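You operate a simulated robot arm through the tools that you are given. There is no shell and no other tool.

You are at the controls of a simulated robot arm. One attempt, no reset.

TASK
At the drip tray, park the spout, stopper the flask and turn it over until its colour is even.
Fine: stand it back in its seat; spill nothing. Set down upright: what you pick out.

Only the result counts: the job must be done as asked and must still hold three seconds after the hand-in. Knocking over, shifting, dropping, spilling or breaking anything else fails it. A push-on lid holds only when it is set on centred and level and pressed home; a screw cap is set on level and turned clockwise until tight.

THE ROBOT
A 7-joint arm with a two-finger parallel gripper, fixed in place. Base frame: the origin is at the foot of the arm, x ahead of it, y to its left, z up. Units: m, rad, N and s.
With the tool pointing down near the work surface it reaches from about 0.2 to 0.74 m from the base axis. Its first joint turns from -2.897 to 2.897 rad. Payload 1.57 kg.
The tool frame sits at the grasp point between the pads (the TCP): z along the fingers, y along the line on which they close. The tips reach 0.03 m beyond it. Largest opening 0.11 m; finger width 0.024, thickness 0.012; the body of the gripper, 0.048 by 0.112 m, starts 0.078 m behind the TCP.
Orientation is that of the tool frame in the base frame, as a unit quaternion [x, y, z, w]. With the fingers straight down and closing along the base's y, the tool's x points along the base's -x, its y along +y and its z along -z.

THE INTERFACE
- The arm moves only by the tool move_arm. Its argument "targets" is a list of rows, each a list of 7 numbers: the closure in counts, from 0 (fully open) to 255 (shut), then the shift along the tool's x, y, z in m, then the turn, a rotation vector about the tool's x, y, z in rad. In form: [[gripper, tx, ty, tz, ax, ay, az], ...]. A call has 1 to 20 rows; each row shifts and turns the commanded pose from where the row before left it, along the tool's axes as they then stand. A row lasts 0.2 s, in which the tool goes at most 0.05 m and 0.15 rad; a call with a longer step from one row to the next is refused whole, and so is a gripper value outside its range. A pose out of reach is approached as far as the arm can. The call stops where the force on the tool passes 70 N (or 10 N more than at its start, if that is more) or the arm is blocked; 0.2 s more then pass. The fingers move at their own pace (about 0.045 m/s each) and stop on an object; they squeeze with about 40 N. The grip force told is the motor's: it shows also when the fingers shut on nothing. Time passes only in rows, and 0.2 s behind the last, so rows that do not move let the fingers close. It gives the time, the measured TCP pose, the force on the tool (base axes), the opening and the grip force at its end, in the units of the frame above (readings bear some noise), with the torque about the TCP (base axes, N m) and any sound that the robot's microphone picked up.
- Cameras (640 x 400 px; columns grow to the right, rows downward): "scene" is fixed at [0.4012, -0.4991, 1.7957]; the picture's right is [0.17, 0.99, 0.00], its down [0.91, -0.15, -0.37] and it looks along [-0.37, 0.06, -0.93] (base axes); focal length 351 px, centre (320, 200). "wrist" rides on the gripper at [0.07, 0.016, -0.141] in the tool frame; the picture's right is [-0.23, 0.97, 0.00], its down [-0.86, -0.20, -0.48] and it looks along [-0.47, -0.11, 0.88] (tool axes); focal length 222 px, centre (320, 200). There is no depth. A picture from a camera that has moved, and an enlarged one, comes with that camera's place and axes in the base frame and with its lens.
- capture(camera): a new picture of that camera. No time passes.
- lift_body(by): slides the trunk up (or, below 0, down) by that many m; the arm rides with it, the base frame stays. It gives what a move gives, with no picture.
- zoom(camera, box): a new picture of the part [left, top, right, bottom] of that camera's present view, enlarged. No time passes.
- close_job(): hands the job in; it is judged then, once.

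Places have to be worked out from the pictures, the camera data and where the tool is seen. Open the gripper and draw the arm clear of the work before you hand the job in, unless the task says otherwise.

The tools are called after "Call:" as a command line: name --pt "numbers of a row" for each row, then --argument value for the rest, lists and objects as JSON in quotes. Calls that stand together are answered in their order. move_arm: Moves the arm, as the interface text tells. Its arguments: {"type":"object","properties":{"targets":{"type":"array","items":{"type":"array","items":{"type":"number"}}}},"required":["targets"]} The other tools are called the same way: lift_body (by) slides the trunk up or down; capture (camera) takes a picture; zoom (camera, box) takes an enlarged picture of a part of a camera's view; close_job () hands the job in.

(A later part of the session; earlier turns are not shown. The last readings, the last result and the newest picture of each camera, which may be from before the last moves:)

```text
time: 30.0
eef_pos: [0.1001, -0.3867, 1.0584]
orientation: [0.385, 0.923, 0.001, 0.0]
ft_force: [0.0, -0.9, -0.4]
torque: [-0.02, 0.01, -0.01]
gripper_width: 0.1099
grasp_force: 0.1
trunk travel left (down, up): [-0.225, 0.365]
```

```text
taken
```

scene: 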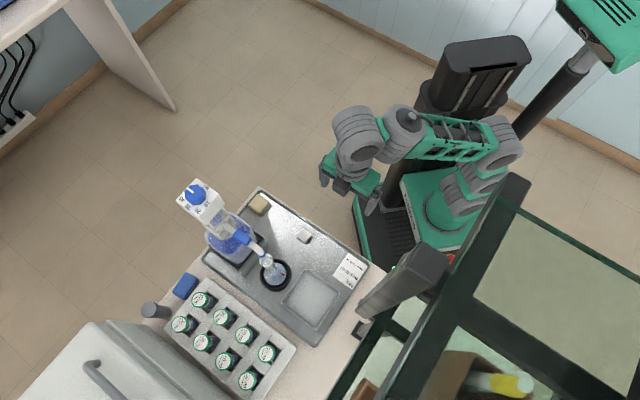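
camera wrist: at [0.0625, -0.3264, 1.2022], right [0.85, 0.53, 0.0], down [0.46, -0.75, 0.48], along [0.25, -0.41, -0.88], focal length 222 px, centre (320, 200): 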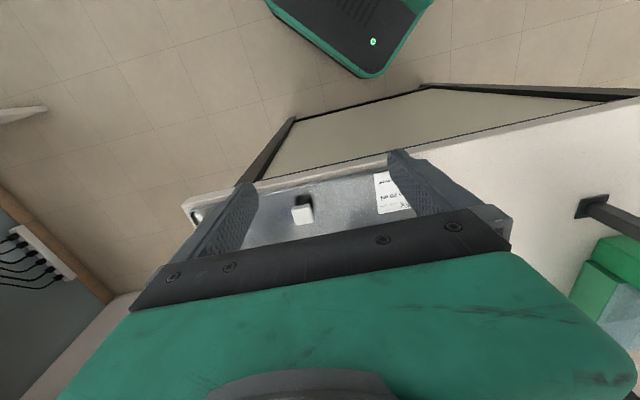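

Good view with the free yaw sense. Tool x at 45° gives the most clearance from the dispenser head, so I'll turn another +1.566 rad and shut the fingers to use them as a push stick.

Call:
move_arm --pt "255 0 0 0 0 0 0.1424" --pt "255 0 0 0 0 0 0.1424" --pt "255 0 0 0 0 0 0.1424" --pt "255 0 0 0 0 0 0.1424" --pt "255 0 0 0 0 0 0.1424" --pt "255 0 0 0 0 0 0.1424" --pt "255 0 0 0 0 0 0.1424" --pt "255 0 0 0 0 0 0.1424" --pt "255 0 0 0 0 0 0.1424" --pt "255 0 0 0 0 0 0.1424" --pt "255 0 0 0 0 0 0.1424" --pt "255 0 0 0 0 0 0"

Call:
capture --camera "wrist"

Call:
capture --camera "scene"

```text
time: 32.6
eef_pos: [0.1009, -0.3851, 1.0582]
orientation: [0.924, 0.383, 0.0, -0.001]
ft_force: [0.6, 0.4, 0.0]
torque: [0.01, -0.01, -0.01]
gripper_width: 0.0
grasp_force: 21.3
trunk travel left (down, up): [-0.225, 0.365]
```

```text
taken
camera wrist: at [0.1608, -0.349, 1.2013], right [0.53, -0.85, 0.0], down [-0.75, -0.47, 0.48], along [-0.41, -0.25, -0.88], focal length 222 px, centre (320, 200)
```

wrist: 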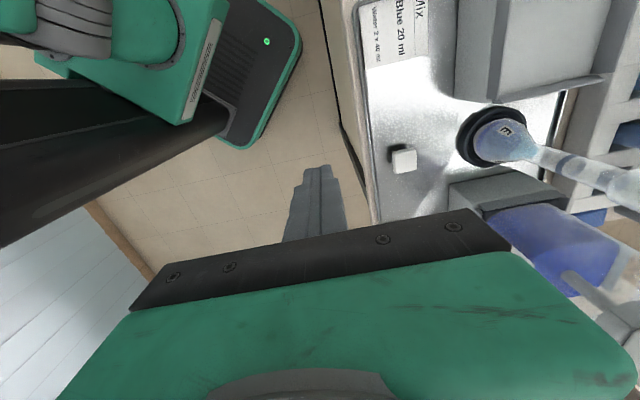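

```text
taken
```

scene: 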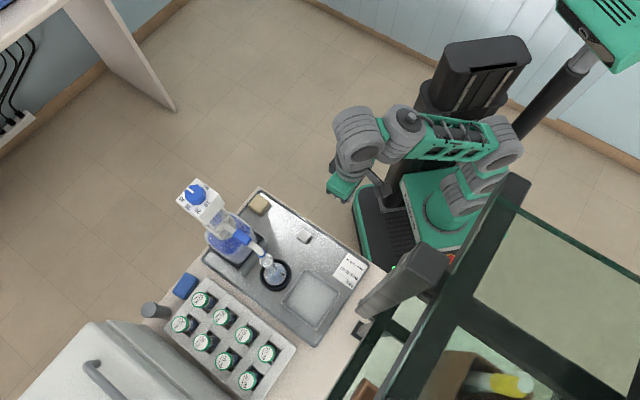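

The wrist camera now shows the stopper, flask and spout clearly. I'll raise the trunk 0.095 so the TCP reaches spout height (z≈1.153) with comfortable reach.

Call:
lift_body --by 0.095

Call:
move_arm --pt "255 -0.018 0.03 0 0 0 0" --pt "255 -0.018 0.03 0 0 0 0" --pt "255 -0.018 0.03 0 0 0 0" --pt "255 0 0.03 0 0 0 0" --pt "255 0 0 0 0 0 0"

Call:
capture --camera "wrist"

Call:
capture --camera "scene"

```text
time: 33.9
eef_pos: [0.1005, -0.3856, 1.1519]
orientation: [0.923, 0.385, 0.0, -0.002]
ft_force: [-0.9, 0.1, 0.3]
torque: [0.0, 0.02, 0.0]
gripper_width: 0.0
grasp_force: 21.5
trunk travel left (down, up): [-0.32, 0.27]
```

```text
time: 35.1
eef_pos: [0.1417, -0.4725, 1.1325]
orientation: [0.923, 0.384, 0.001, 0.0]
ft_force: [0.5, 0.7, -0.4]
torque: [0.0, 0.0, 0.02]
gripper_width: 0.0002
grasp_force: 21.6
out of reach, approached as far as the arm can: row 2, 3, 4
trunk travel left (down, up): [-0.32, 0.27]
```

```text
taken
camera wrist: at [0.2016, -0.4347, 1.2763], right [0.53, -0.85, 0.0], down [-0.74, -0.47, 0.48], along [-0.41, -0.25, -0.88], focal length 222 px, centre (320, 200)
```

wrist: 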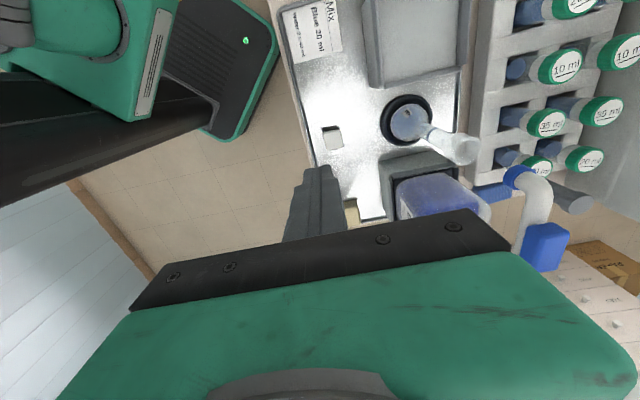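

```text
taken
```

scene: 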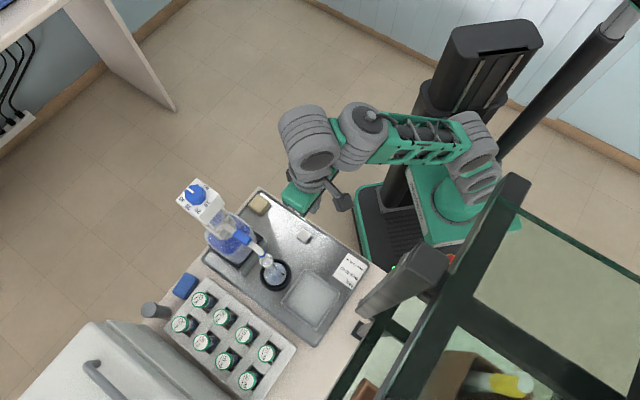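

The arm hits its reach limit here (it slid down to z 1.13), so the shoulder is lower than I assumed. I'll raise the trunk by 0.2 and then come out and down to the spout.

Call:
lift_body --by 0.2

Call:
move_arm --pt "255 0 0 0.03 0 0 0" --pt "255 0 0 0.03 0 0 0" --pt "255 0 0 0.03 0 0 0" --pt "255 0 0 0 0 0 0"

Call:
capture --camera "wrist"

Call:
capture --camera "scene"

```text
time: 37.3
eef_pos: [0.1401, -0.472, 1.3341]
orientation: [0.923, 0.384, 0.001, -0.002]
ft_force: [0.4, 1.0, 0.0]
torque: [0.01, 0.0, 0.0]
gripper_width: 0.0
grasp_force: 21.8
trunk travel left (down, up): [-0.52, 0.07]
```

```text
time: 38.3
eef_pos: [0.1422, -0.47, 1.2413]
orientation: [0.923, 0.385, 0.001, 0.0]
ft_force: [-0.1, -0.1, -0.2]
torque: [-0.02, 0.02, 0.05]
gripper_width: 0.0
grasp_force: 21.2
trunk travel left (down, up): [-0.52, 0.07]
```

```text
taken
camera wrist: at [0.2021, -0.4337, 1.3845], right [0.53, -0.85, 0.0], down [-0.74, -0.47, 0.48], along [-0.41, -0.25, -0.88], focal length 222 px, centre (320, 200)
```

wrist: 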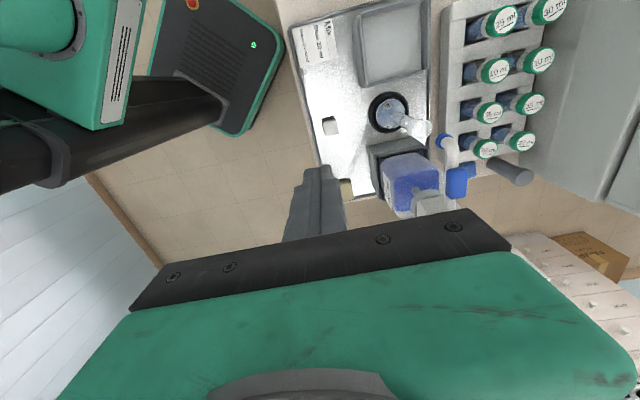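

```text
taken
```

scene: 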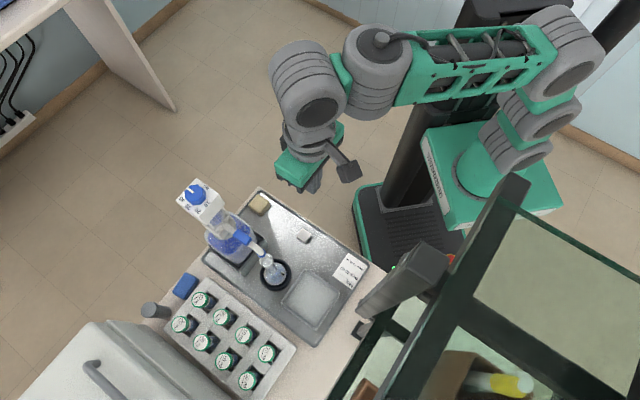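

The arm is now in a comfortable posture with trunk at about -0.005. I'll zoom from this vantage to refine the nozzle, flask mouth and stopper positions.

Call:
zoom --camera "wrist" --box '[355, 80, 485, 200]'

Call:
zoom --camera "wrist" --box '[310, 105, 350, 145]'

```text
3.33 times, centred on (420, 140) of wrist
camera zoom: at [0.2021, -0.4337, 1.3845], right [0.53, -0.85, 0.0], down [-0.74, -0.47, 0.48], along [-0.41, -0.25, -0.88], focal length 740 px, centre (-13, 400)
```

zoom: 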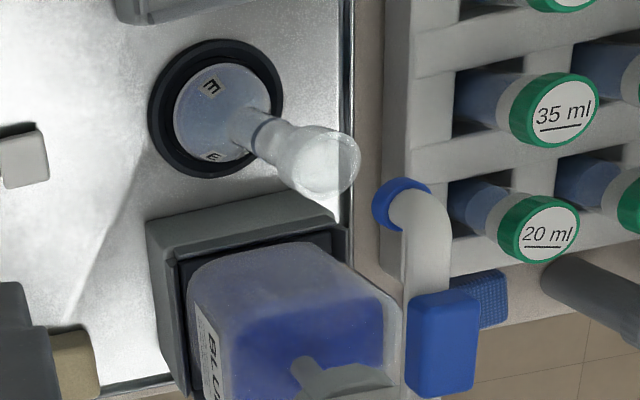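

```text
10.00 times, centred on (330, 125) of wrist
camera zoom: at [0.2021, -0.4337, 1.3845], right [0.53, -0.85, 0.0], down [-0.74, -0.47, 0.48], along [-0.41, -0.25, -0.88], focal length 2221 px, centre (220, 950)
```

zoom: 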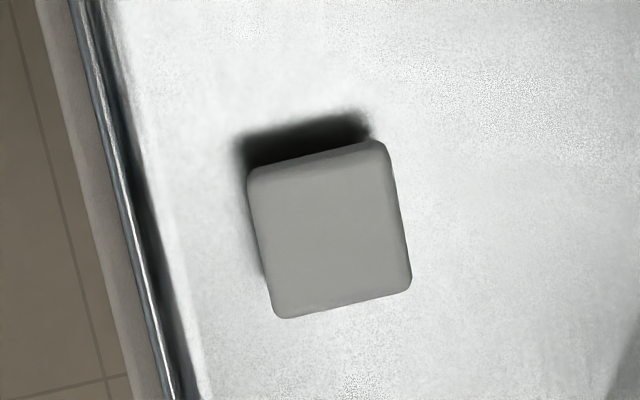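

Refined: nozzle collar about (0.224, -0.590, 1.115), flask mouth rim about (0.225, -0.587, 1.062), stopper head (0.137, -0.501) about 28 mm square. I'll bring the closed fingers beside the spout on the robot side, tips at about z 1.115.

Call:
move_arm --pt "255 -0.007 0.02 0.024 0 0 0" --pt "255 -0.007 0.02 0.024 0 0 0" --pt "255 -0.007 0.02 0.024 0 0 0" --pt "255 -0.007 0.02 0.024 0 0 0" --pt "255 0 0 0 0 0 0"

Call:
capture --camera "wrist"

Call:
capture --camera "scene"

```text
time: 39.5
eef_pos: [0.1782, -0.5499, 1.1456]
orientation: [0.923, 0.384, 0.0, 0.0]
ft_force: [-0.4, -0.1, 0.5]
torque: [0.0, 0.01, 0.03]
gripper_width: 0.0003
grasp_force: 21.5
trunk travel left (down, up): [-0.52, 0.07]
```

```text
taken
camera wrist: at [0.2387, -0.513, 1.2898], right [0.53, -0.85, 0.0], down [-0.74, -0.47, 0.48], along [-0.41, -0.25, -0.88], focal length 222 px, centre (320, 200)
```

wrist: 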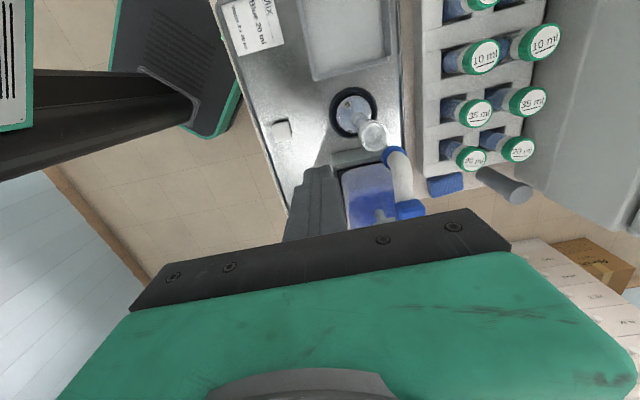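

```text
taken
```

scene: 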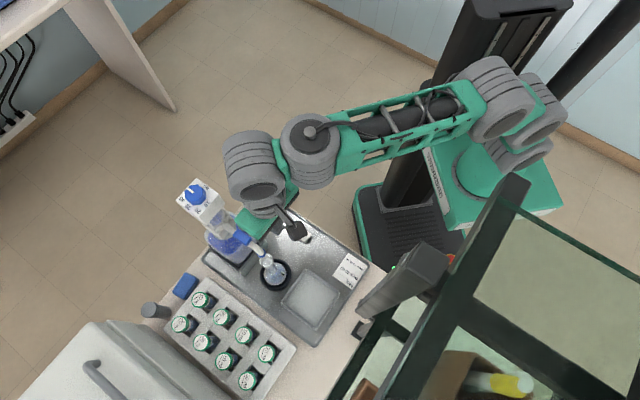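

The fingers sit beside the spout with clearance. Swinging it away toward the rack side keeps the working space clear but goes to the edge of reach, so I first lean the fingers outward 0.5 rad about tool x.

Call:
move_arm --pt "255 0 0 0 -0.125 0 0" --pt "255 0 0 0 -0.125 0 0" --pt "255 0 0 0 -0.125 0 0" --pt "255 0 0 0 -0.125 0 0" --pt "255 0 0 0 0 0 0"

Call:
capture --camera "wrist"

Call:
zoom --camera "scene" --box '[160, 130, 340, 300]'

```text
time: 40.7
eef_pos: [0.1754, -0.5818, 1.19]
orientation: [0.904, 0.377, 0.082, 0.184]
ft_force: [0.5, -0.3, -0.4]
torque: [0.0, 0.0, -0.02]
gripper_width: 0.0
grasp_force: 20.9
out of reach, approached as far as the arm can: row 1, 4
trunk travel left (down, up): [-0.52, 0.07]
```

```text
taken
camera wrist: at [0.1938, -0.505, 1.3305], right [0.47, -0.79, 0.38], down [-0.87, -0.35, 0.35], along [-0.15, -0.5, -0.85], focal length 222 px, centre (320, 200)
```

wrist: 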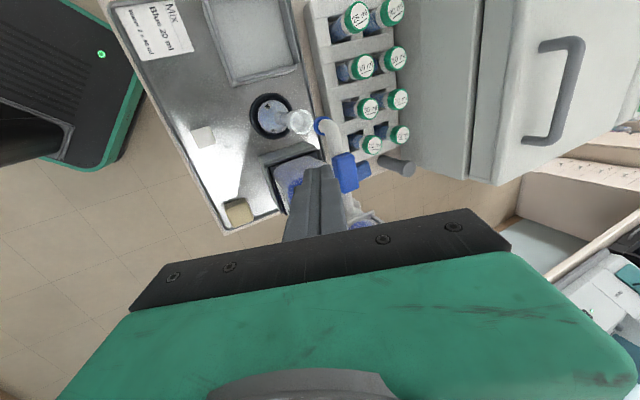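

```text
2.35 times, centred on (250, 215) of scene
camera zoom: at [0.4012, -0.4991, 1.7957], right [0.17, 0.99, 0.0], down [0.91, -0.15, -0.37], along [-0.37, 0.06, -0.93], focal length 825 px, centre (485, 165)
```

zoom: 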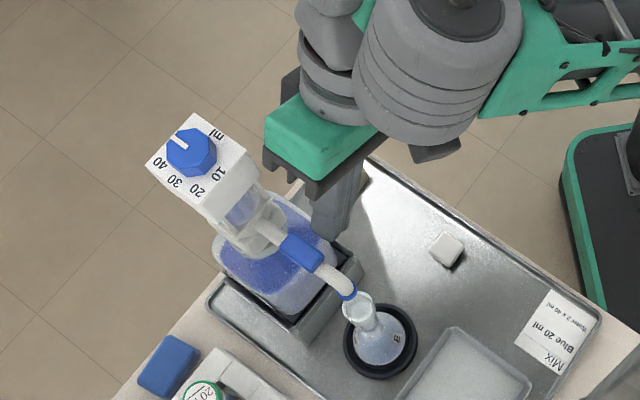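

The lean drifted the tool, so I'll drop that plan. Better: swing the spout the other way (toward the robot side), which is well within reach and keeps the nozzle over the drip tray. First I move out along +s and straighten the tool.

Call:
move_arm --pt "255 0.03 -0.01 0 0 0 0" --pt "255 0.03 -0.01 0 0 0 0" --pt "255 0 0 0 0.1 0 0" --pt "255 0 0 0 0.1 0 0" --pt "255 0 0 0 0.1 0 0" --pt "255 0 0 0 0.1 0 0" --pt "255 0 0 0 0 0 0"

Call:
lift_body --by 0.06

Call:
capture --camera "wrist"

Call:
capture --camera "scene"

```text
time: 42.3
eef_pos: [0.2019, -0.543, 1.2195]
orientation: [0.923, 0.384, 0.004, 0.01]
ft_force: [-1.2, 0.8, -0.2]
torque: [0.01, -0.01, 0.02]
gripper_width: 0.0001
grasp_force: 21.6
out of reach, approached as far as the arm can: row 1, 2
trunk travel left (down, up): [-0.52, 0.07]
```

```text
time: 43.3
eef_pos: [0.2041, -0.5436, 1.2794]
orientation: [0.924, 0.383, 0.004, 0.01]
ft_force: [1.1, -0.2, 0.9]
torque: [0.01, -0.01, 0.0]
gripper_width: 0.0
grasp_force: 21.3
trunk travel left (down, up): [-0.58, 0.01]
```

```text
taken
camera wrist: at [0.261, -0.503, 1.4229], right [0.53, -0.85, 0.02], down [-0.75, -0.46, 0.47], along [-0.39, -0.27, -0.88], focal length 222 px, centre (320, 200)
```

wrist: 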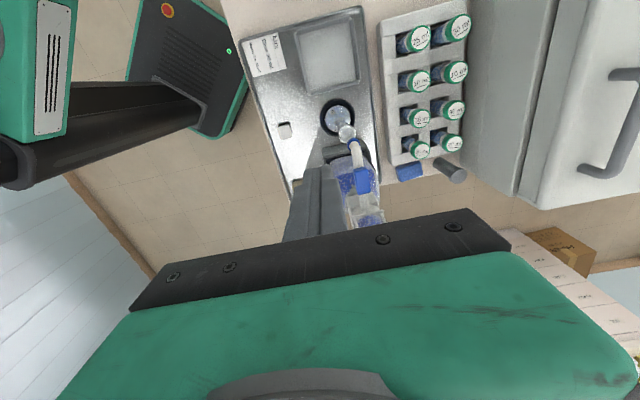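

```text
taken
```

scene: 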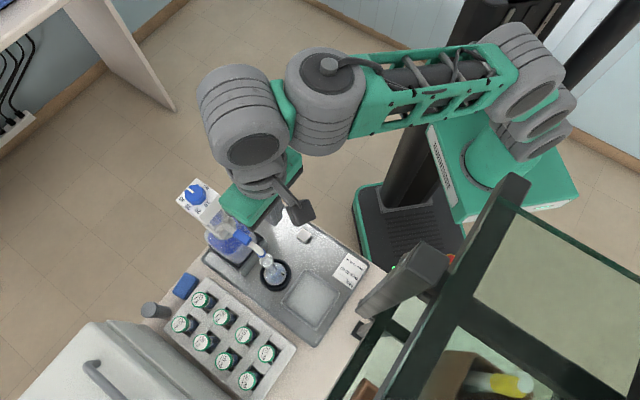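

Straightened at (0.204, -0.544, 1.279). Next I open the fingers to about 60 mm and come down in front of the nozzle end (s≈-0.19, t≈0.575), ready to slide in astride it.

Call:
move_arm --pt "116 0.02 0.012 0 0.0215 0 0" --pt "116 0.02 0.012 0.01 0 0 0" --pt "116 0.012 0.012 0.03 0 0 0" --pt "116 0 0.011 0.03 0 0 0" --pt "116 0 0 0.03 0 0 0" --pt "116 0 0 0.03 0 0 0" --pt "116 0 0 0 0 0 0"

Call:
capture --camera "wrist"

Call:
capture --camera "scene"

```text
time: 44.9
eef_pos: [0.2749, -0.5393, 1.1488]
orientation: [0.924, 0.383, 0.0, 0.001]
ft_force: [0.7, 0.2, 0.5]
torque: [0.03, -0.02, 0.02]
gripper_width: 0.0601
grasp_force: 0.0
trunk travel left (down, up): [-0.58, 0.01]
```

```text
taken
camera wrist: at [0.3347, -0.5014, 1.2917], right [0.53, -0.85, 0.0], down [-0.75, -0.46, 0.48], along [-0.4, -0.25, -0.88], focal length 222 px, centre (320, 200)
```

wrist: 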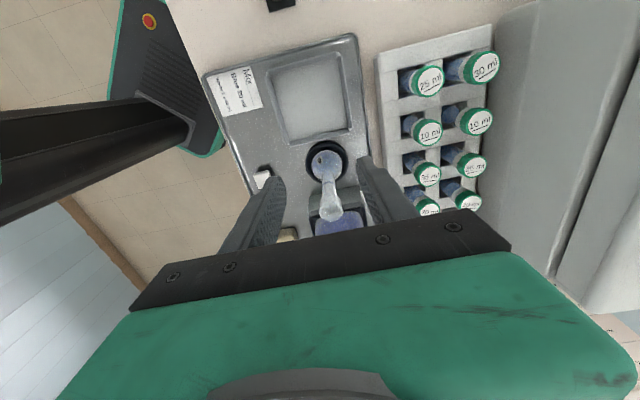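

```text
taken
```

scene: 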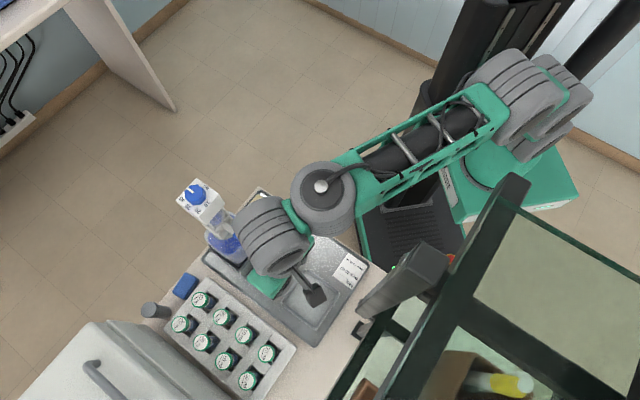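

The fingers straddle the spout line cleanly. I'll slide in 0.072 toward the dispenser, checking the force.

Call:
move_arm --pt "116 -0.024 0 0 0 0 0" --pt "116 -0.024 0 0 0 0 0" --pt "116 -0.024 0 0 0 0 0" --pt "116 0 0 0 0 0 0"

Call:
capture --camera "wrist"

Call:
capture --camera "scene"

```text
time: 45.9
eef_pos: [0.2215, -0.5917, 1.1515]
orientation: [0.923, 0.385, 0.001, 0.001]
ft_force: [0.3, 0.5, 0.2]
torque: [-0.01, 0.0, -0.02]
gripper_width: 0.06
grasp_force: 0.0
trunk travel left (down, up): [-0.58, 0.01]
```

```text
taken
camera wrist: at [0.2827, -0.5538, 1.2945], right [0.53, -0.85, 0.0], down [-0.75, -0.46, 0.48], along [-0.4, -0.25, -0.88], focal length 222 px, centre (320, 200)
```

wrist: 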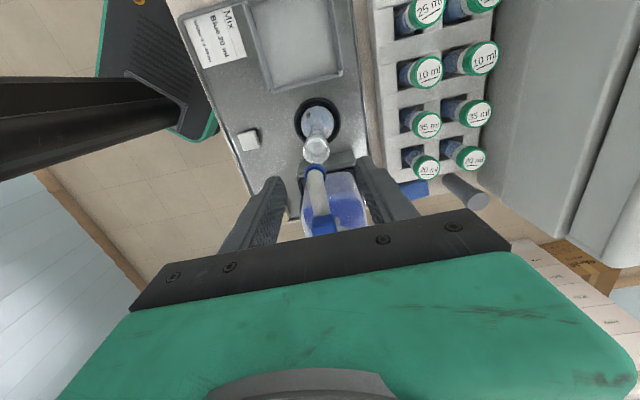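

```text
taken
```

scene: 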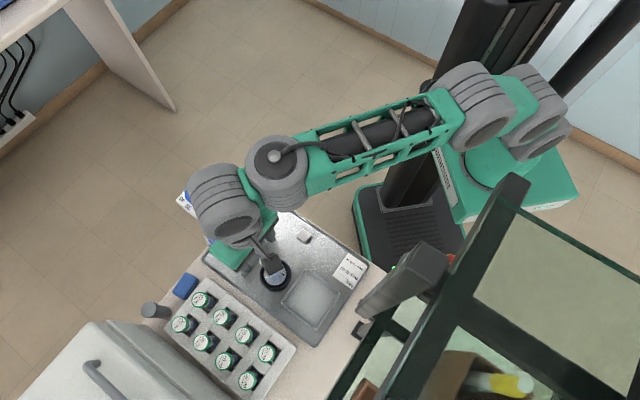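

The spout now lies between the fingers. I swing the tool on an arc about the dispenser axis (R≈0.105), turning with it, and stop midway to check.

Call:
move_arm --pt "116 -0.001 -0.0146 0 0 0 -0.14" --pt "116 -0.001 -0.0146 0 0 0 -0.14" --pt "116 -0.001 -0.0146 0 0 0 -0.14" --pt "116 -0.001 -0.0146 0 0 0 -0.14" --pt "116 -0.001 -0.0146 0 0 0 -0.14" --pt "116 0 0 0 0 0 0"

Call:
capture --camera "wrist"

Call:
capture --camera "scene"

```text
time: 47.3
eef_pos: [0.1576, -0.5611, 1.1492]
orientation: [0.736, 0.677, 0.001, 0.002]
ft_force: [0.0, -0.2, -0.3]
torque: [-0.02, 0.02, 0.0]
gripper_width: 0.0598
grasp_force: 0.1
trunk travel left (down, up): [-0.58, 0.01]
```

```text
taken
camera wrist: at [0.179, -0.4938, 1.293], right [0.95, -0.31, 0.0], down [-0.27, -0.84, 0.48], along [-0.15, -0.46, -0.88], focal length 222 px, centre (320, 200)
```

wrist: 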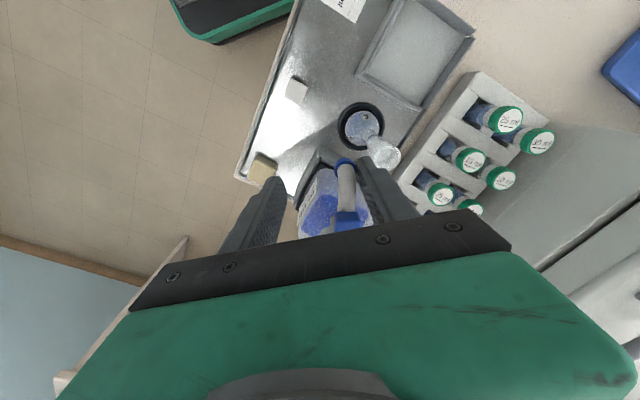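

```text
taken
```

scene: 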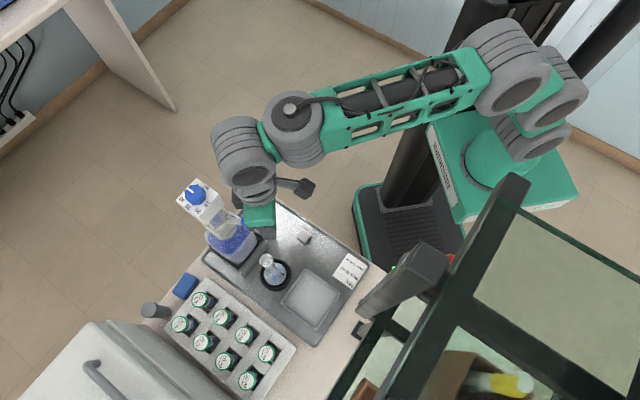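

The spout swings freely with no resistance and the flask mouth is now clear. I'll continue the arc to bring it to about 90° from the flask.

Call:
move_arm --pt "116 -0.001 -0.0146 0 0 0 -0.14" --pt "116 -0.001 -0.0146 0 0 0 -0.14" --pt "116 -0.001 -0.0146 0 0 0 -0.14" --pt "116 -0.001 -0.0146 0 0 0 -0.14" --pt "116 -0.001 -0.0146 0 0 0 -0.14" --pt "116 -0.001 -0.0146 0 0 0 -0.14" --pt "116 -0.001 -0.0146 0 0 0 -0.14" --pt "116 0 0 0 0 0 0"

Call:
capture --camera "wrist"

Call:
capture --camera "scene"

```text
time: 49.1
eef_pos: [0.0695, -0.5979, 1.1498]
orientation: [0.33, 0.944, -0.001, 0.0]
ft_force: [-0.7, -0.6, 0.0]
torque: [0.01, 0.01, -0.03]
gripper_width: 0.0599
grasp_force: 0.1
trunk travel left (down, up): [-0.58, 0.01]
```

```text
taken
camera wrist: at [0.023, -0.5424, 1.2926], right [0.78, 0.62, 0.0], down [0.54, -0.69, 0.48], along [0.3, -0.38, -0.88], focal length 222 px, centre (320, 200)
```

wrist: 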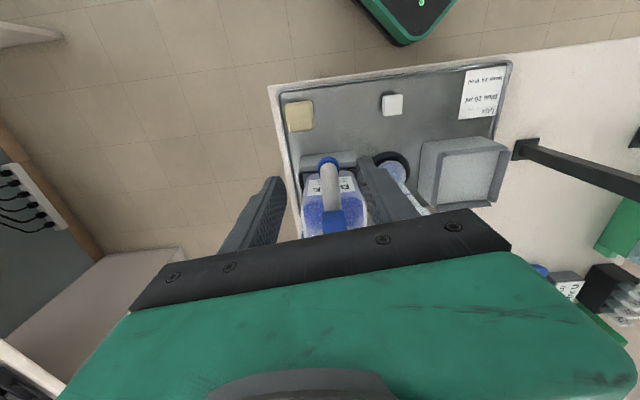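

```text
taken
```

scene: 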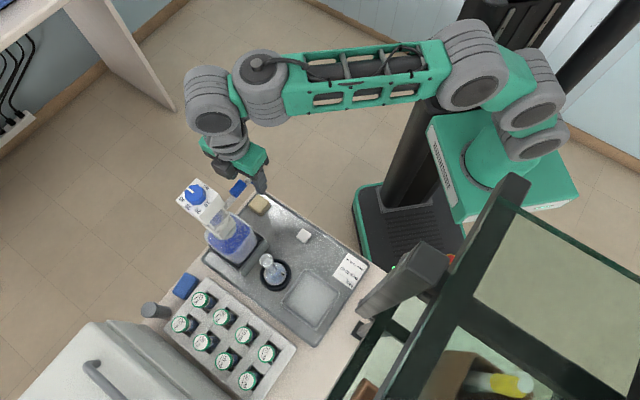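

The spout points about 86° away from its fill position with no resistance, still over the drip tray. I'll withdraw along +tool x and look at the resulting angle.

Call:
move_arm --pt "116 0.025 0 0 0 0 0" --pt "116 0.025 0 0 0 0 0" --pt "116 0.025 0 0 0 0 0" --pt "116 0 0 -0.03 0 0 0" --pt "116 0 0 0 0 0 0"

Call:
capture --camera "wrist"

Call:
zoom --camera "scene" --box '[170, 150, 330, 300]'

```text
time: 50.3
eef_pos: [0.0084, -0.5506, 1.179]
orientation: [0.332, 0.943, -0.001, 0.001]
ft_force: [0.0, -0.1, -0.9]
torque: [-0.01, -0.02, 0.02]
gripper_width: 0.06
grasp_force: 0.0
trunk travel left (down, up): [-0.58, 0.01]
```

```text
taken
camera wrist: at [-0.0375, -0.4947, 1.3227], right [0.79, 0.62, 0.0], down [0.54, -0.69, 0.48], along [0.3, -0.38, -0.88], focal length 222 px, centre (320, 200)
```

wrist: 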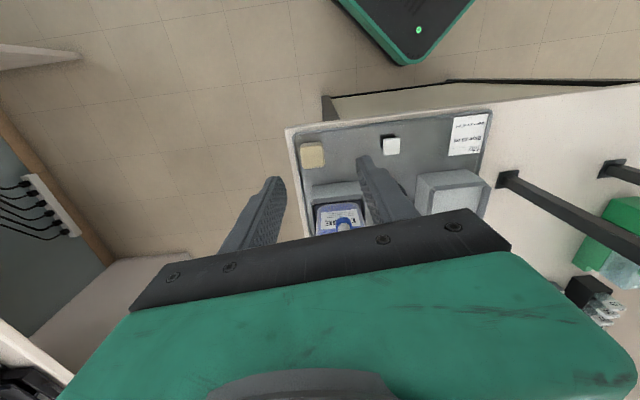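

```text
2.67 times, centred on (250, 225) of scene
camera zoom: at [0.4012, -0.4991, 1.7957], right [0.17, 0.99, 0.0], down [0.91, -0.15, -0.37], along [-0.37, 0.06, -0.93], focal length 935 px, centre (507, 133)
```

zoom: 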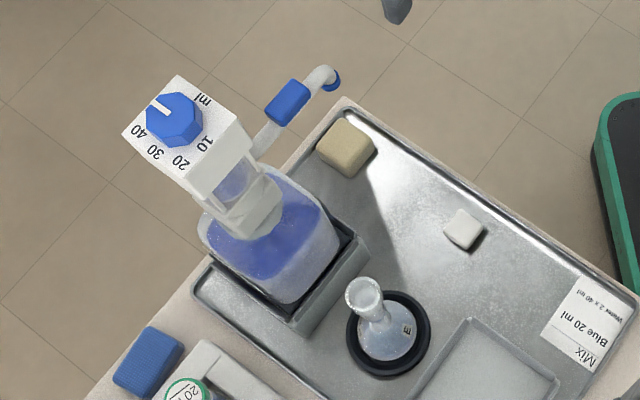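

The spout is parked about 92° away, nozzle near (0.06, -0.586) over the tray, and the flask is fully open. Now the stopper: I rise, turn tool x back to 45° and then go above it.

Call:
move_arm --pt "100 0 0 -0.025 0 0 0" --pt "100 0 0 -0.03 0 0 0" --pt "100 0 0 0 0 0 0.14" --pt "100 0 0 0 0 0 0.14" --pt "100 0 0 0 0 0 0.14" --pt "100 0 0 0 0 0 0.14" --pt "100 0 0 0 0 0 0.14" --pt "100 0 0 0 0 0 0.14" --pt "100 0 0 0 0 0 0.14" --pt "100 0 0 0 0 0 0.14" --pt "100 0 0 0 0 0 0.14" --pt "100 0 0 0 0 0 0.14" --pt "100 0 0 0 0 0 0.14" --pt "100 0 0 0 0 0 0.14" --pt "100 0 0 0 0 0 0"

```text
time: 53.5
eef_pos: [0.009, -0.5514, 1.2333]
orientation: [0.924, 0.383, 0.0, 0.001]
ft_force: [0.1, 0.1, 0.1]
torque: [0.01, -0.02, 0.0]
gripper_width: 0.0672
grasp_force: 0.1
trunk travel left (down, up): [-0.58, 0.01]
```

Tool x is at 45° again. I move above the stopper at height, then descend partway to look.

Call:
move_arm --pt "100 0.032 0.0135 0 0 0 0" --pt "100 0.032 0.0135 0 0 0 0" --pt "100 0.032 0.0135 0 0 0 0" --pt "100 0.031 0.0135 0 0 0 0" --pt "100 0 0 0.04 0 0 0" --pt "100 0 0 0.04 0 0 0" --pt "100 0 0 0.04 0 0 0" --pt "100 0 0 0.04 0 0 0" --pt "100 0 0 0.04 0 0 0" --pt "100 0 0 0 0 0 0"

Call:
capture --camera "wrist"

Call:
capture --camera "scene"

```text
time: 55.7
eef_pos: [0.1393, -0.4992, 1.0369]
orientation: [0.924, 0.383, 0.001, 0.0]
ft_force: [-0.6, -0.2, 1.1]
torque: [0.0, -0.02, -0.01]
gripper_width: 0.0669
grasp_force: 0.1
out of reach, approached as far as the arm can: row 8
trunk travel left (down, up): [-0.58, 0.01]
```

```text
taken
camera wrist: at [0.1981, -0.4623, 1.1807], right [0.53, -0.85, 0.0], down [-0.75, -0.46, 0.48], along [-0.4, -0.25, -0.88], focal length 222 px, centre (320, 200)
```

wrist: 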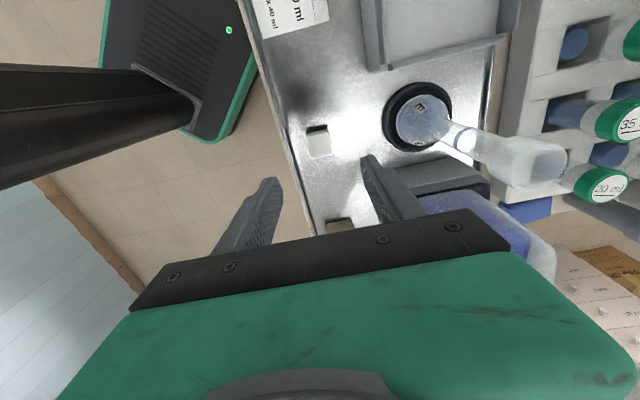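

```text
taken
```

scene: 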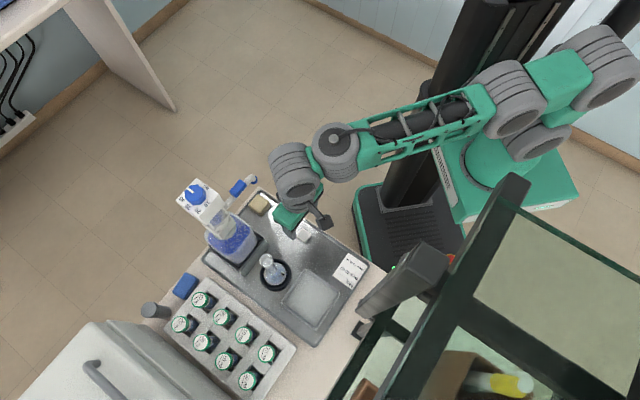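

The stopper sits just ahead of the TCP. I'll zoom for its shape, height and exact centre.

Call:
zoom --camera "wrist" --box '[290, 115, 350, 165]'

Call:
zoom --camera "wrist" --box '[380, 70, 580, 210]'

Call:
zoom --camera "scene" --box '[250, 190, 340, 260]'

```text
8.00 times, centred on (320, 140) of wrist
camera zoom: at [0.1981, -0.4623, 1.1807], right [0.53, -0.85, 0.0], down [-0.75, -0.46, 0.48], along [-0.4, -0.25, -0.88], focal length 1777 px, centre (320, 680)
```

zoom: 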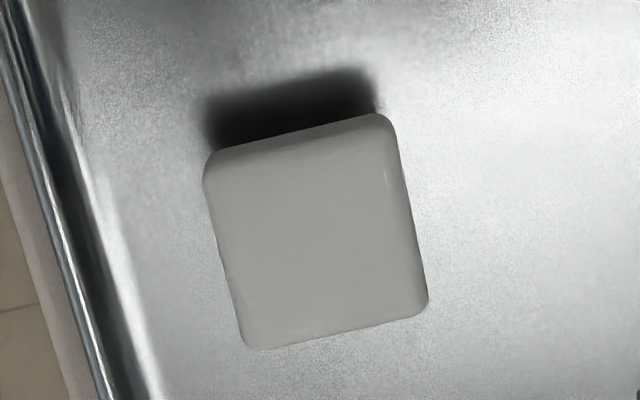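

```text
2.86 times, centred on (480, 140) of wrist
camera zoom: at [0.1981, -0.4623, 1.1807], right [0.53, -0.85, 0.0], down [-0.75, -0.46, 0.48], along [-0.4, -0.25, -0.88], focal length 635 px, centre (-137, 371)
```

zoom: 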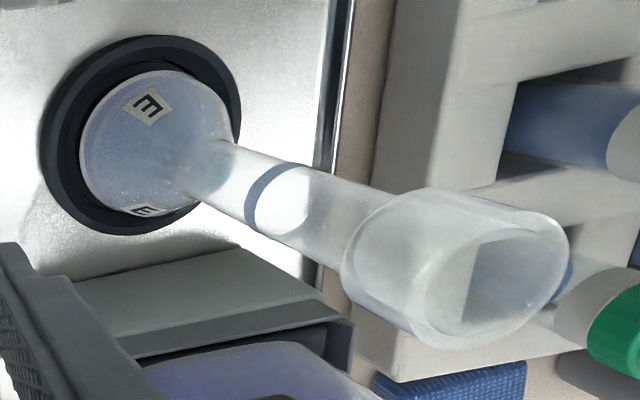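

```text
5.71 times, centred on (295, 225) of scene
camera zoom: at [0.4012, -0.4991, 1.7957], right [0.17, 0.99, 0.0], down [0.91, -0.15, -0.37], along [-0.37, 0.06, -0.93], focal length 2004 px, centre (463, 57)
```

zoom: 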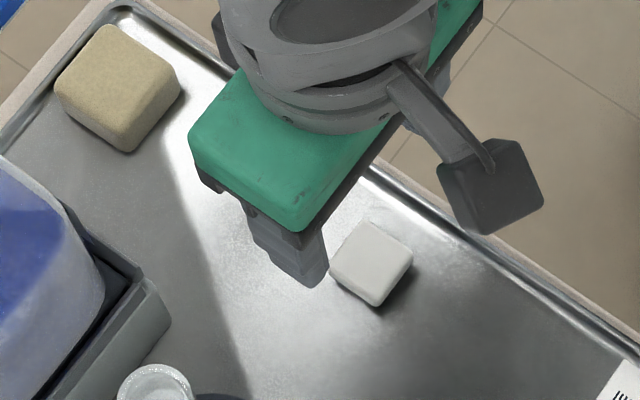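

The white piece is a head held above the tray on a plug (strong undercut shadow), so it is the stopper. Its centre is about (0.137, -0.5005), the top at z≈0.905 and the tray floor near 0.88. I lower the trunk 0.08, keeping the tips above it, for a closer look.

Call:
lift_body --by -0.08

Call:
capture --camera "wrist"

Call:
zoom --camera "wrist" --box '[280, 130, 360, 200]'

Call:
zoom --camera "scene" --box '[270, 205, 330, 255]'

```text
time: 56.8
eef_pos: [0.1382, -0.4998, 0.9572]
orientation: [0.924, 0.383, 0.0, 0.0]
ft_force: [-0.6, 0.3, 0.4]
torque: [0.0, 0.02, 0.0]
gripper_width: 0.0671
grasp_force: 0.1
trunk travel left (down, up): [-0.5, 0.09]
```

```text
taken
camera wrist: at [0.1982, -0.4624, 1.101], right [0.53, -0.85, 0.0], down [-0.75, -0.46, 0.48], along [-0.4, -0.25, -0.88], focal length 222 px, centre (320, 200)
```

wrist: 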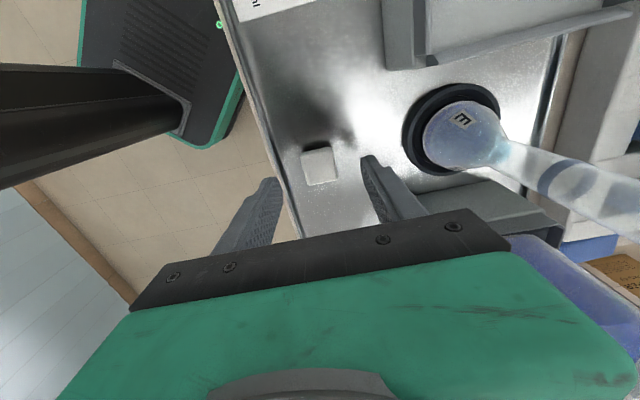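

```text
5.71 times, centred on (320, 165) of wrist
camera zoom: at [0.1982, -0.4624, 1.101], right [0.53, -0.85, 0.0], down [-0.75, -0.46, 0.48], along [-0.4, -0.25, -0.88], focal length 1269 px, centre (320, 400)
```

zoom: 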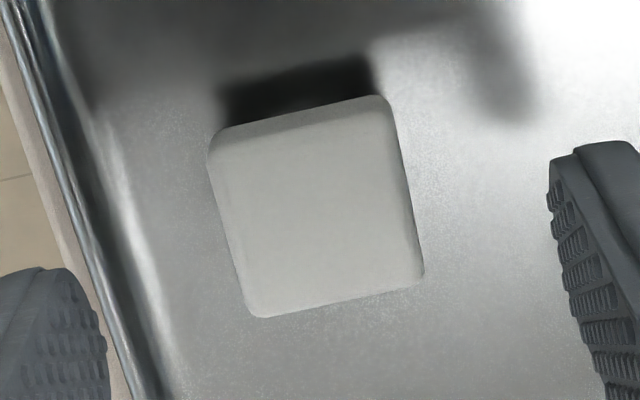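

```text
8.00 times, centred on (300, 230) of scene
camera zoom: at [0.4012, -0.4991, 1.7957], right [0.17, 0.99, 0.0], down [0.91, -0.15, -0.37], along [-0.37, 0.06, -0.93], focal length 2806 px, centre (480, -40)
```

zoom: 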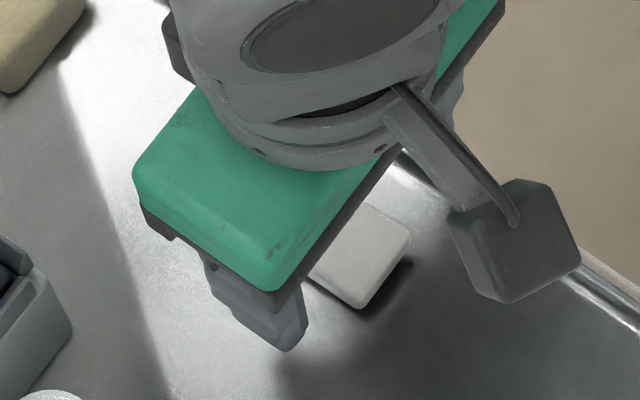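

Two heights give the head top at z≈0.90, centre (0.1365, -0.5007), about 29 mm wide, 10 mm thick and clear of the tray. I descend so the tips are level with the head's underside, leaving the plug and mouth area free later.

Call:
move_arm --pt "100 -0.0018 0 0.018 0 0 0" --pt "100 0 0 0.018 0 0 0" --pt "100 0 0 0 0 0 0"

Call:
capture --camera "wrist"

Call:
zoom --camera "scene" --box '[270, 205, 330, 255]'

```text
time: 57.6
eef_pos: [0.1385, -0.5013, 0.9228]
orientation: [0.924, 0.383, -0.001, 0.002]
ft_force: [1.1, 2.6, 6.8]
torque: [0.31, 0.13, -0.08]
gripper_width: 0.0675
grasp_force: 0.5
trunk travel left (down, up): [-0.5, 0.09]
```

```text
taken
camera wrist: at [0.1976, -0.4632, 1.0663], right [0.53, -0.85, 0.0], down [-0.75, -0.46, 0.48], along [-0.4, -0.26, -0.88], focal length 222 px, centre (320, 200)
```

wrist: 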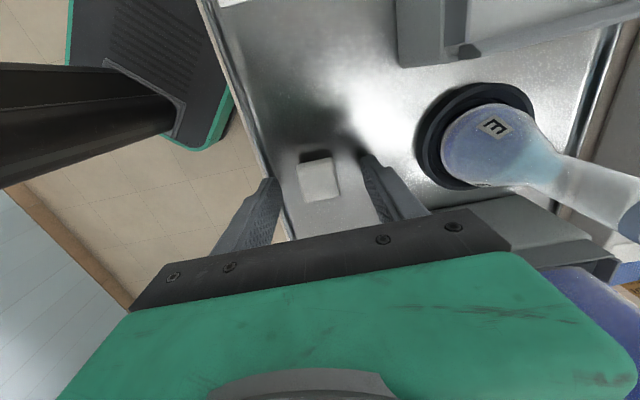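

```text
8.00 times, centred on (300, 230) of scene
camera zoom: at [0.4012, -0.4991, 1.7957], right [0.17, 0.99, 0.0], down [0.91, -0.15, -0.37], along [-0.37, 0.06, -0.93], focal length 2806 px, centre (480, -40)
```

zoom: 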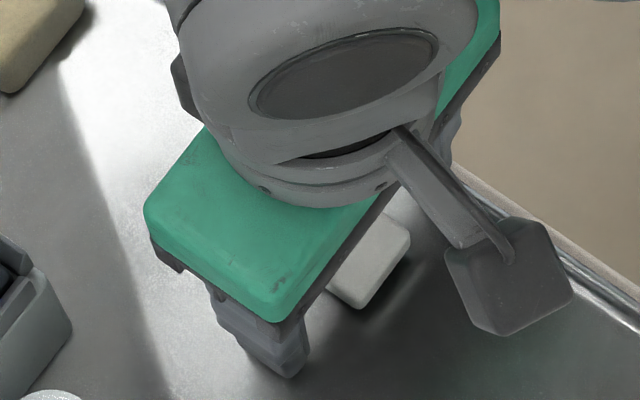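

A 7 N contact: the robot-side finger tip is touching the raised tray rim. I lift slightly, narrow the opening to about 44 mm and come down again.

Call:
move_arm --pt "100 0 0 -0.008 0 0 0" --pt "153 0 0 0 0 0 0" --pt "153 0 0 0 0 0 0" --pt "153 0 0 0 0 0 0"

Call:
zoom --camera "wrist" --box '[250, 130, 410, 230]'

```text
time: 58.6
eef_pos: [0.1384, -0.5017, 0.9302]
orientation: [0.924, 0.383, 0.001, 0.001]
ft_force: [-0.1, -0.8, -0.3]
torque: [-0.01, -0.02, 0.0]
gripper_width: 0.044
grasp_force: 0.0
trunk travel left (down, up): [-0.5, 0.09]
```

```text
4.00 times, centred on (330, 180) of wrist
camera zoom: at [0.1974, -0.4638, 1.073], right [0.53, -0.85, 0.0], down [-0.75, -0.46, 0.48], along [-0.4, -0.25, -0.88], focal length 888 px, centre (280, 280)
```

zoom: 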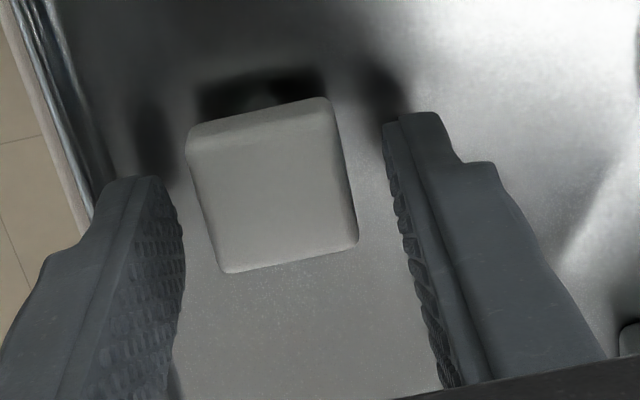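

The head sits slightly toward the robot-side finger, so I shift ty by -2.3 mm, lower 9 mm and close on it.

Call:
move_arm --pt "153 0 -0.0023 0.009 0 0 0" --pt "153 0 0 0 0 0 0" --pt "255 0 0 0 0 0 0" --pt "255 0 0 0 0 0 0" --pt "255 0 0 0 0 0 0" --pt "255 0 0 0 0 0 0"

Call:
zoom --camera "wrist" --box '[250, 130, 410, 230]'

```text
time: 60.0
eef_pos: [0.1352, -0.5005, 0.9204]
orientation: [0.923, 0.384, 0.0, 0.001]
ft_force: [-0.3, -0.1, -0.1]
torque: [-0.01, -0.02, -0.01]
gripper_width: 0.0284
grasp_force: 38.2
trunk travel left (down, up): [-0.5, 0.09]
```

```text
4.00 times, centred on (330, 180) of wrist
camera zoom: at [0.1955, -0.462, 1.0641], right [0.53, -0.85, 0.0], down [-0.75, -0.46, 0.48], along [-0.4, -0.25, -0.88], focal length 888 px, centre (280, 280)
```

zoom: 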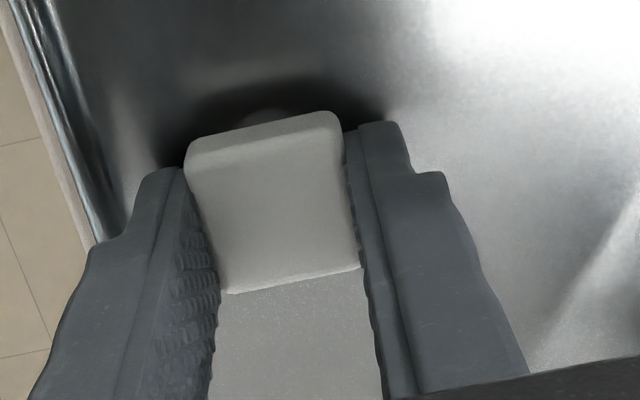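

Gripped at 28.4 mm width with solid force. I lift straight up and check what is hanging below the head.

Call:
move_arm --pt "255 0 0 -0.02 0 0 0" --pt "255 0 0 -0.04 0 0 0" --pt "255 0 0 -0.04 0 0 0" --pt "255 0 0 -0.04 0 0 0" --pt "255 0 0 -0.04 0 0 0" --pt "255 0 0 -0.03 0 0 0" --pt "255 0 0 0 0 0 0"

Call:
zoom --camera "wrist" --box '[230, 110, 430, 240]'

Call:
zoom --camera "scene" --box '[220, 180, 340, 280]'

```text
time: 61.6
eef_pos: [0.1338, -0.5027, 1.1303]
orientation: [0.924, 0.383, 0.001, 0.001]
ft_force: [-0.4, -0.2, -0.3]
torque: [-0.01, 0.02, 0.01]
gripper_width: 0.0282
grasp_force: 38.4
trunk travel left (down, up): [-0.5, 0.09]
```

```text
3.08 times, centred on (330, 175) of wrist
camera zoom: at [0.1939, -0.4654, 1.2743], right [0.53, -0.85, 0.0], down [-0.75, -0.46, 0.48], along [-0.4, -0.25, -0.88], focal length 684 px, centre (289, 277)
```

zoom: 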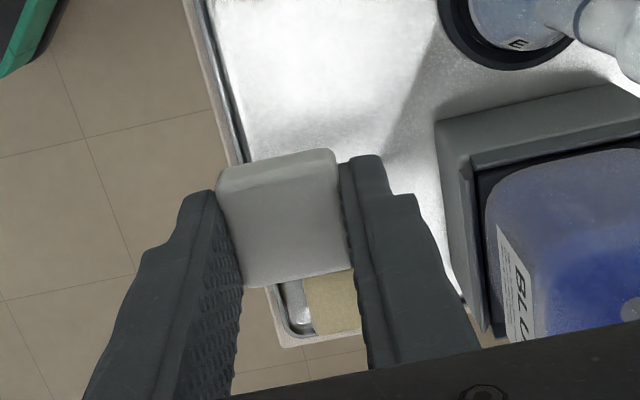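

```text
4.00 times, centred on (280, 230) of scene
camera zoom: at [0.4012, -0.4991, 1.7957], right [0.17, 0.99, 0.0], down [0.91, -0.15, -0.37], along [-0.37, 0.06, -0.93], focal length 1403 px, centre (480, 80)
```

zoom: 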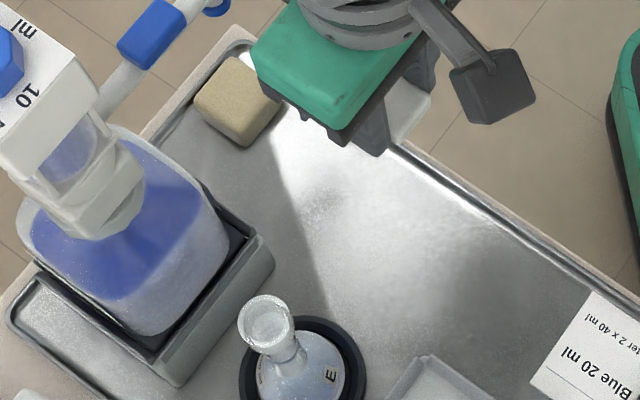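

The stopper is held level. I raise the trunk 0.05 for reach and carry it over above the flask axis (estimated (0.2245, -0.5855)), staying at z≈1.18.

Call:
lift_body --by 0.05

Call:
move_arm --pt "255 0.0012 0.0245 0 0 0 0" --pt "255 0.0011 0.0245 0 0 0 0" --pt "255 0.0011 0.0245 0 0 0 0" --pt "255 0.0011 0.0245 0 0 0 0" --pt "255 0.0011 0.0247 0 0 0 0" --pt "255 0 0 0 0 0 0" --pt "255 0 0 0 0 0 0"

Call:
capture --camera "wrist"

Call:
capture --camera "scene"

```text
time: 62.5
eef_pos: [0.1339, -0.5032, 1.1808]
orientation: [0.924, 0.383, 0.0, 0.001]
ft_force: [0.2, -0.5, 0.1]
torque: [-0.03, 0.01, 0.0]
gripper_width: 0.0281
grasp_force: 38.4
trunk travel left (down, up): [-0.55, 0.04]
```

```text
time: 64.2
eef_pos: [0.2243, -0.5846, 1.1816]
orientation: [0.924, 0.383, 0.0, 0.0]
ft_force: [-0.2, 0.8, -0.3]
torque: [0.01, 0.0, 0.01]
gripper_width: 0.028
grasp_force: 38.1
trunk travel left (down, up): [-0.55, 0.04]
```

```text
taken
camera wrist: at [0.2851, -0.5465, 1.3252], right [0.53, -0.85, 0.0], down [-0.75, -0.46, 0.48], along [-0.4, -0.25, -0.88], focal length 222 px, centre (320, 200)
```

wrist: 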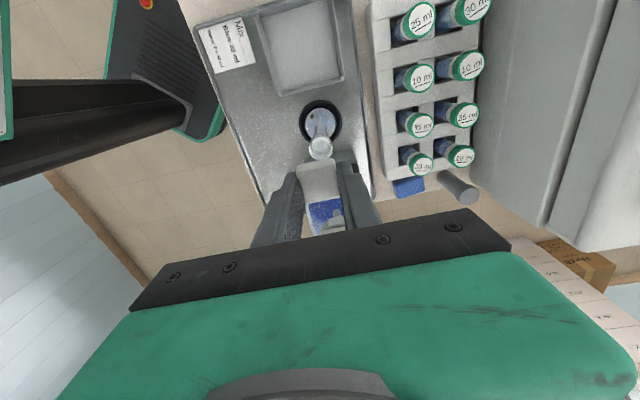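

```text
taken
```

scene: 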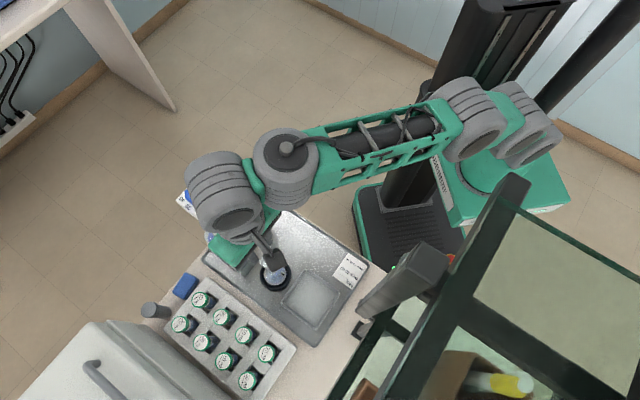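

The flask mouth appears right along the tool axis line (column about 320). I'll zoom to measure the residual misalignment of mouth, seat and stopper.

Call:
zoom --camera "wrist" --box '[280, 90, 360, 190]'

Call:
zoom --camera "wrist" --box '[300, 130, 340, 165]'

Call:
zoom --camera "scene" --box '[220, 220, 310, 300]'

```text
4.00 times, centred on (320, 140) of wrist
camera zoom: at [0.2851, -0.5465, 1.3252], right [0.53, -0.85, 0.0], down [-0.75, -0.46, 0.48], along [-0.4, -0.25, -0.88], focal length 888 px, centre (320, 440)
```

zoom: 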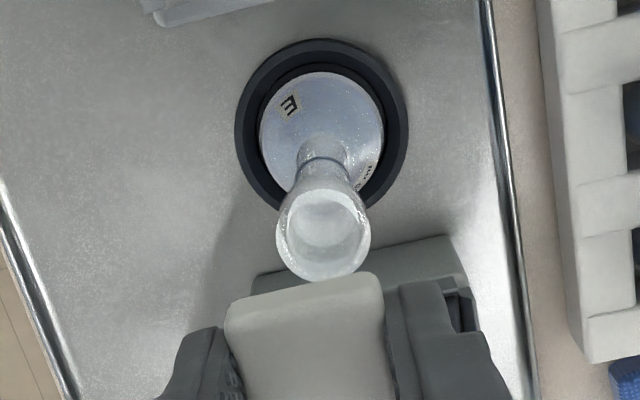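

```text
11.43 times, centred on (320, 148) of wrist
camera zoom: at [0.2851, -0.5465, 1.3252], right [0.53, -0.85, 0.0], down [-0.75, -0.46, 0.48], along [-0.4, -0.25, -0.88], focal length 2538 px, centre (320, 800)
```

zoom: 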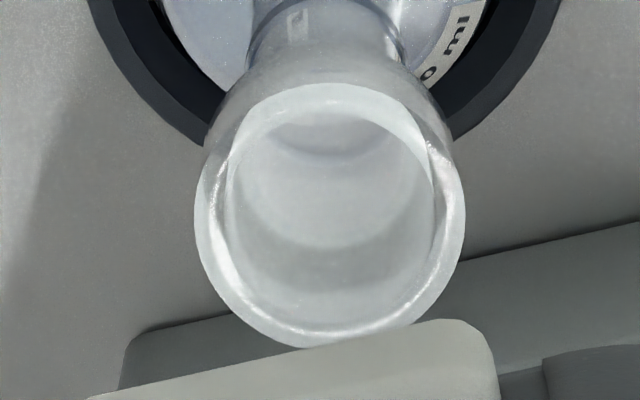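

```text
5.00 times, centred on (265, 260) of scene
camera zoom: at [0.4012, -0.4991, 1.7957], right [0.17, 0.99, 0.0], down [0.91, -0.15, -0.37], along [-0.37, 0.06, -0.93], focal length 1754 px, centre (595, -100)
```

zoom: 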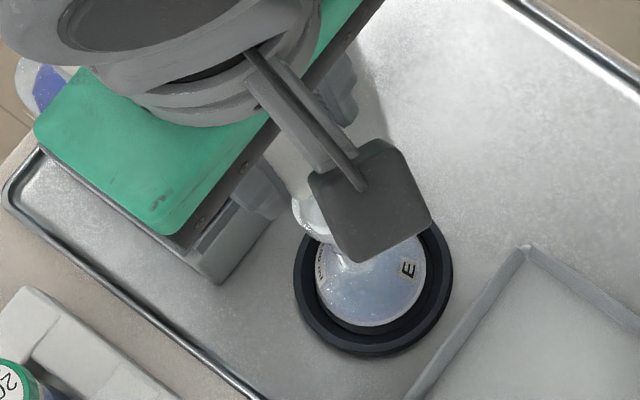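

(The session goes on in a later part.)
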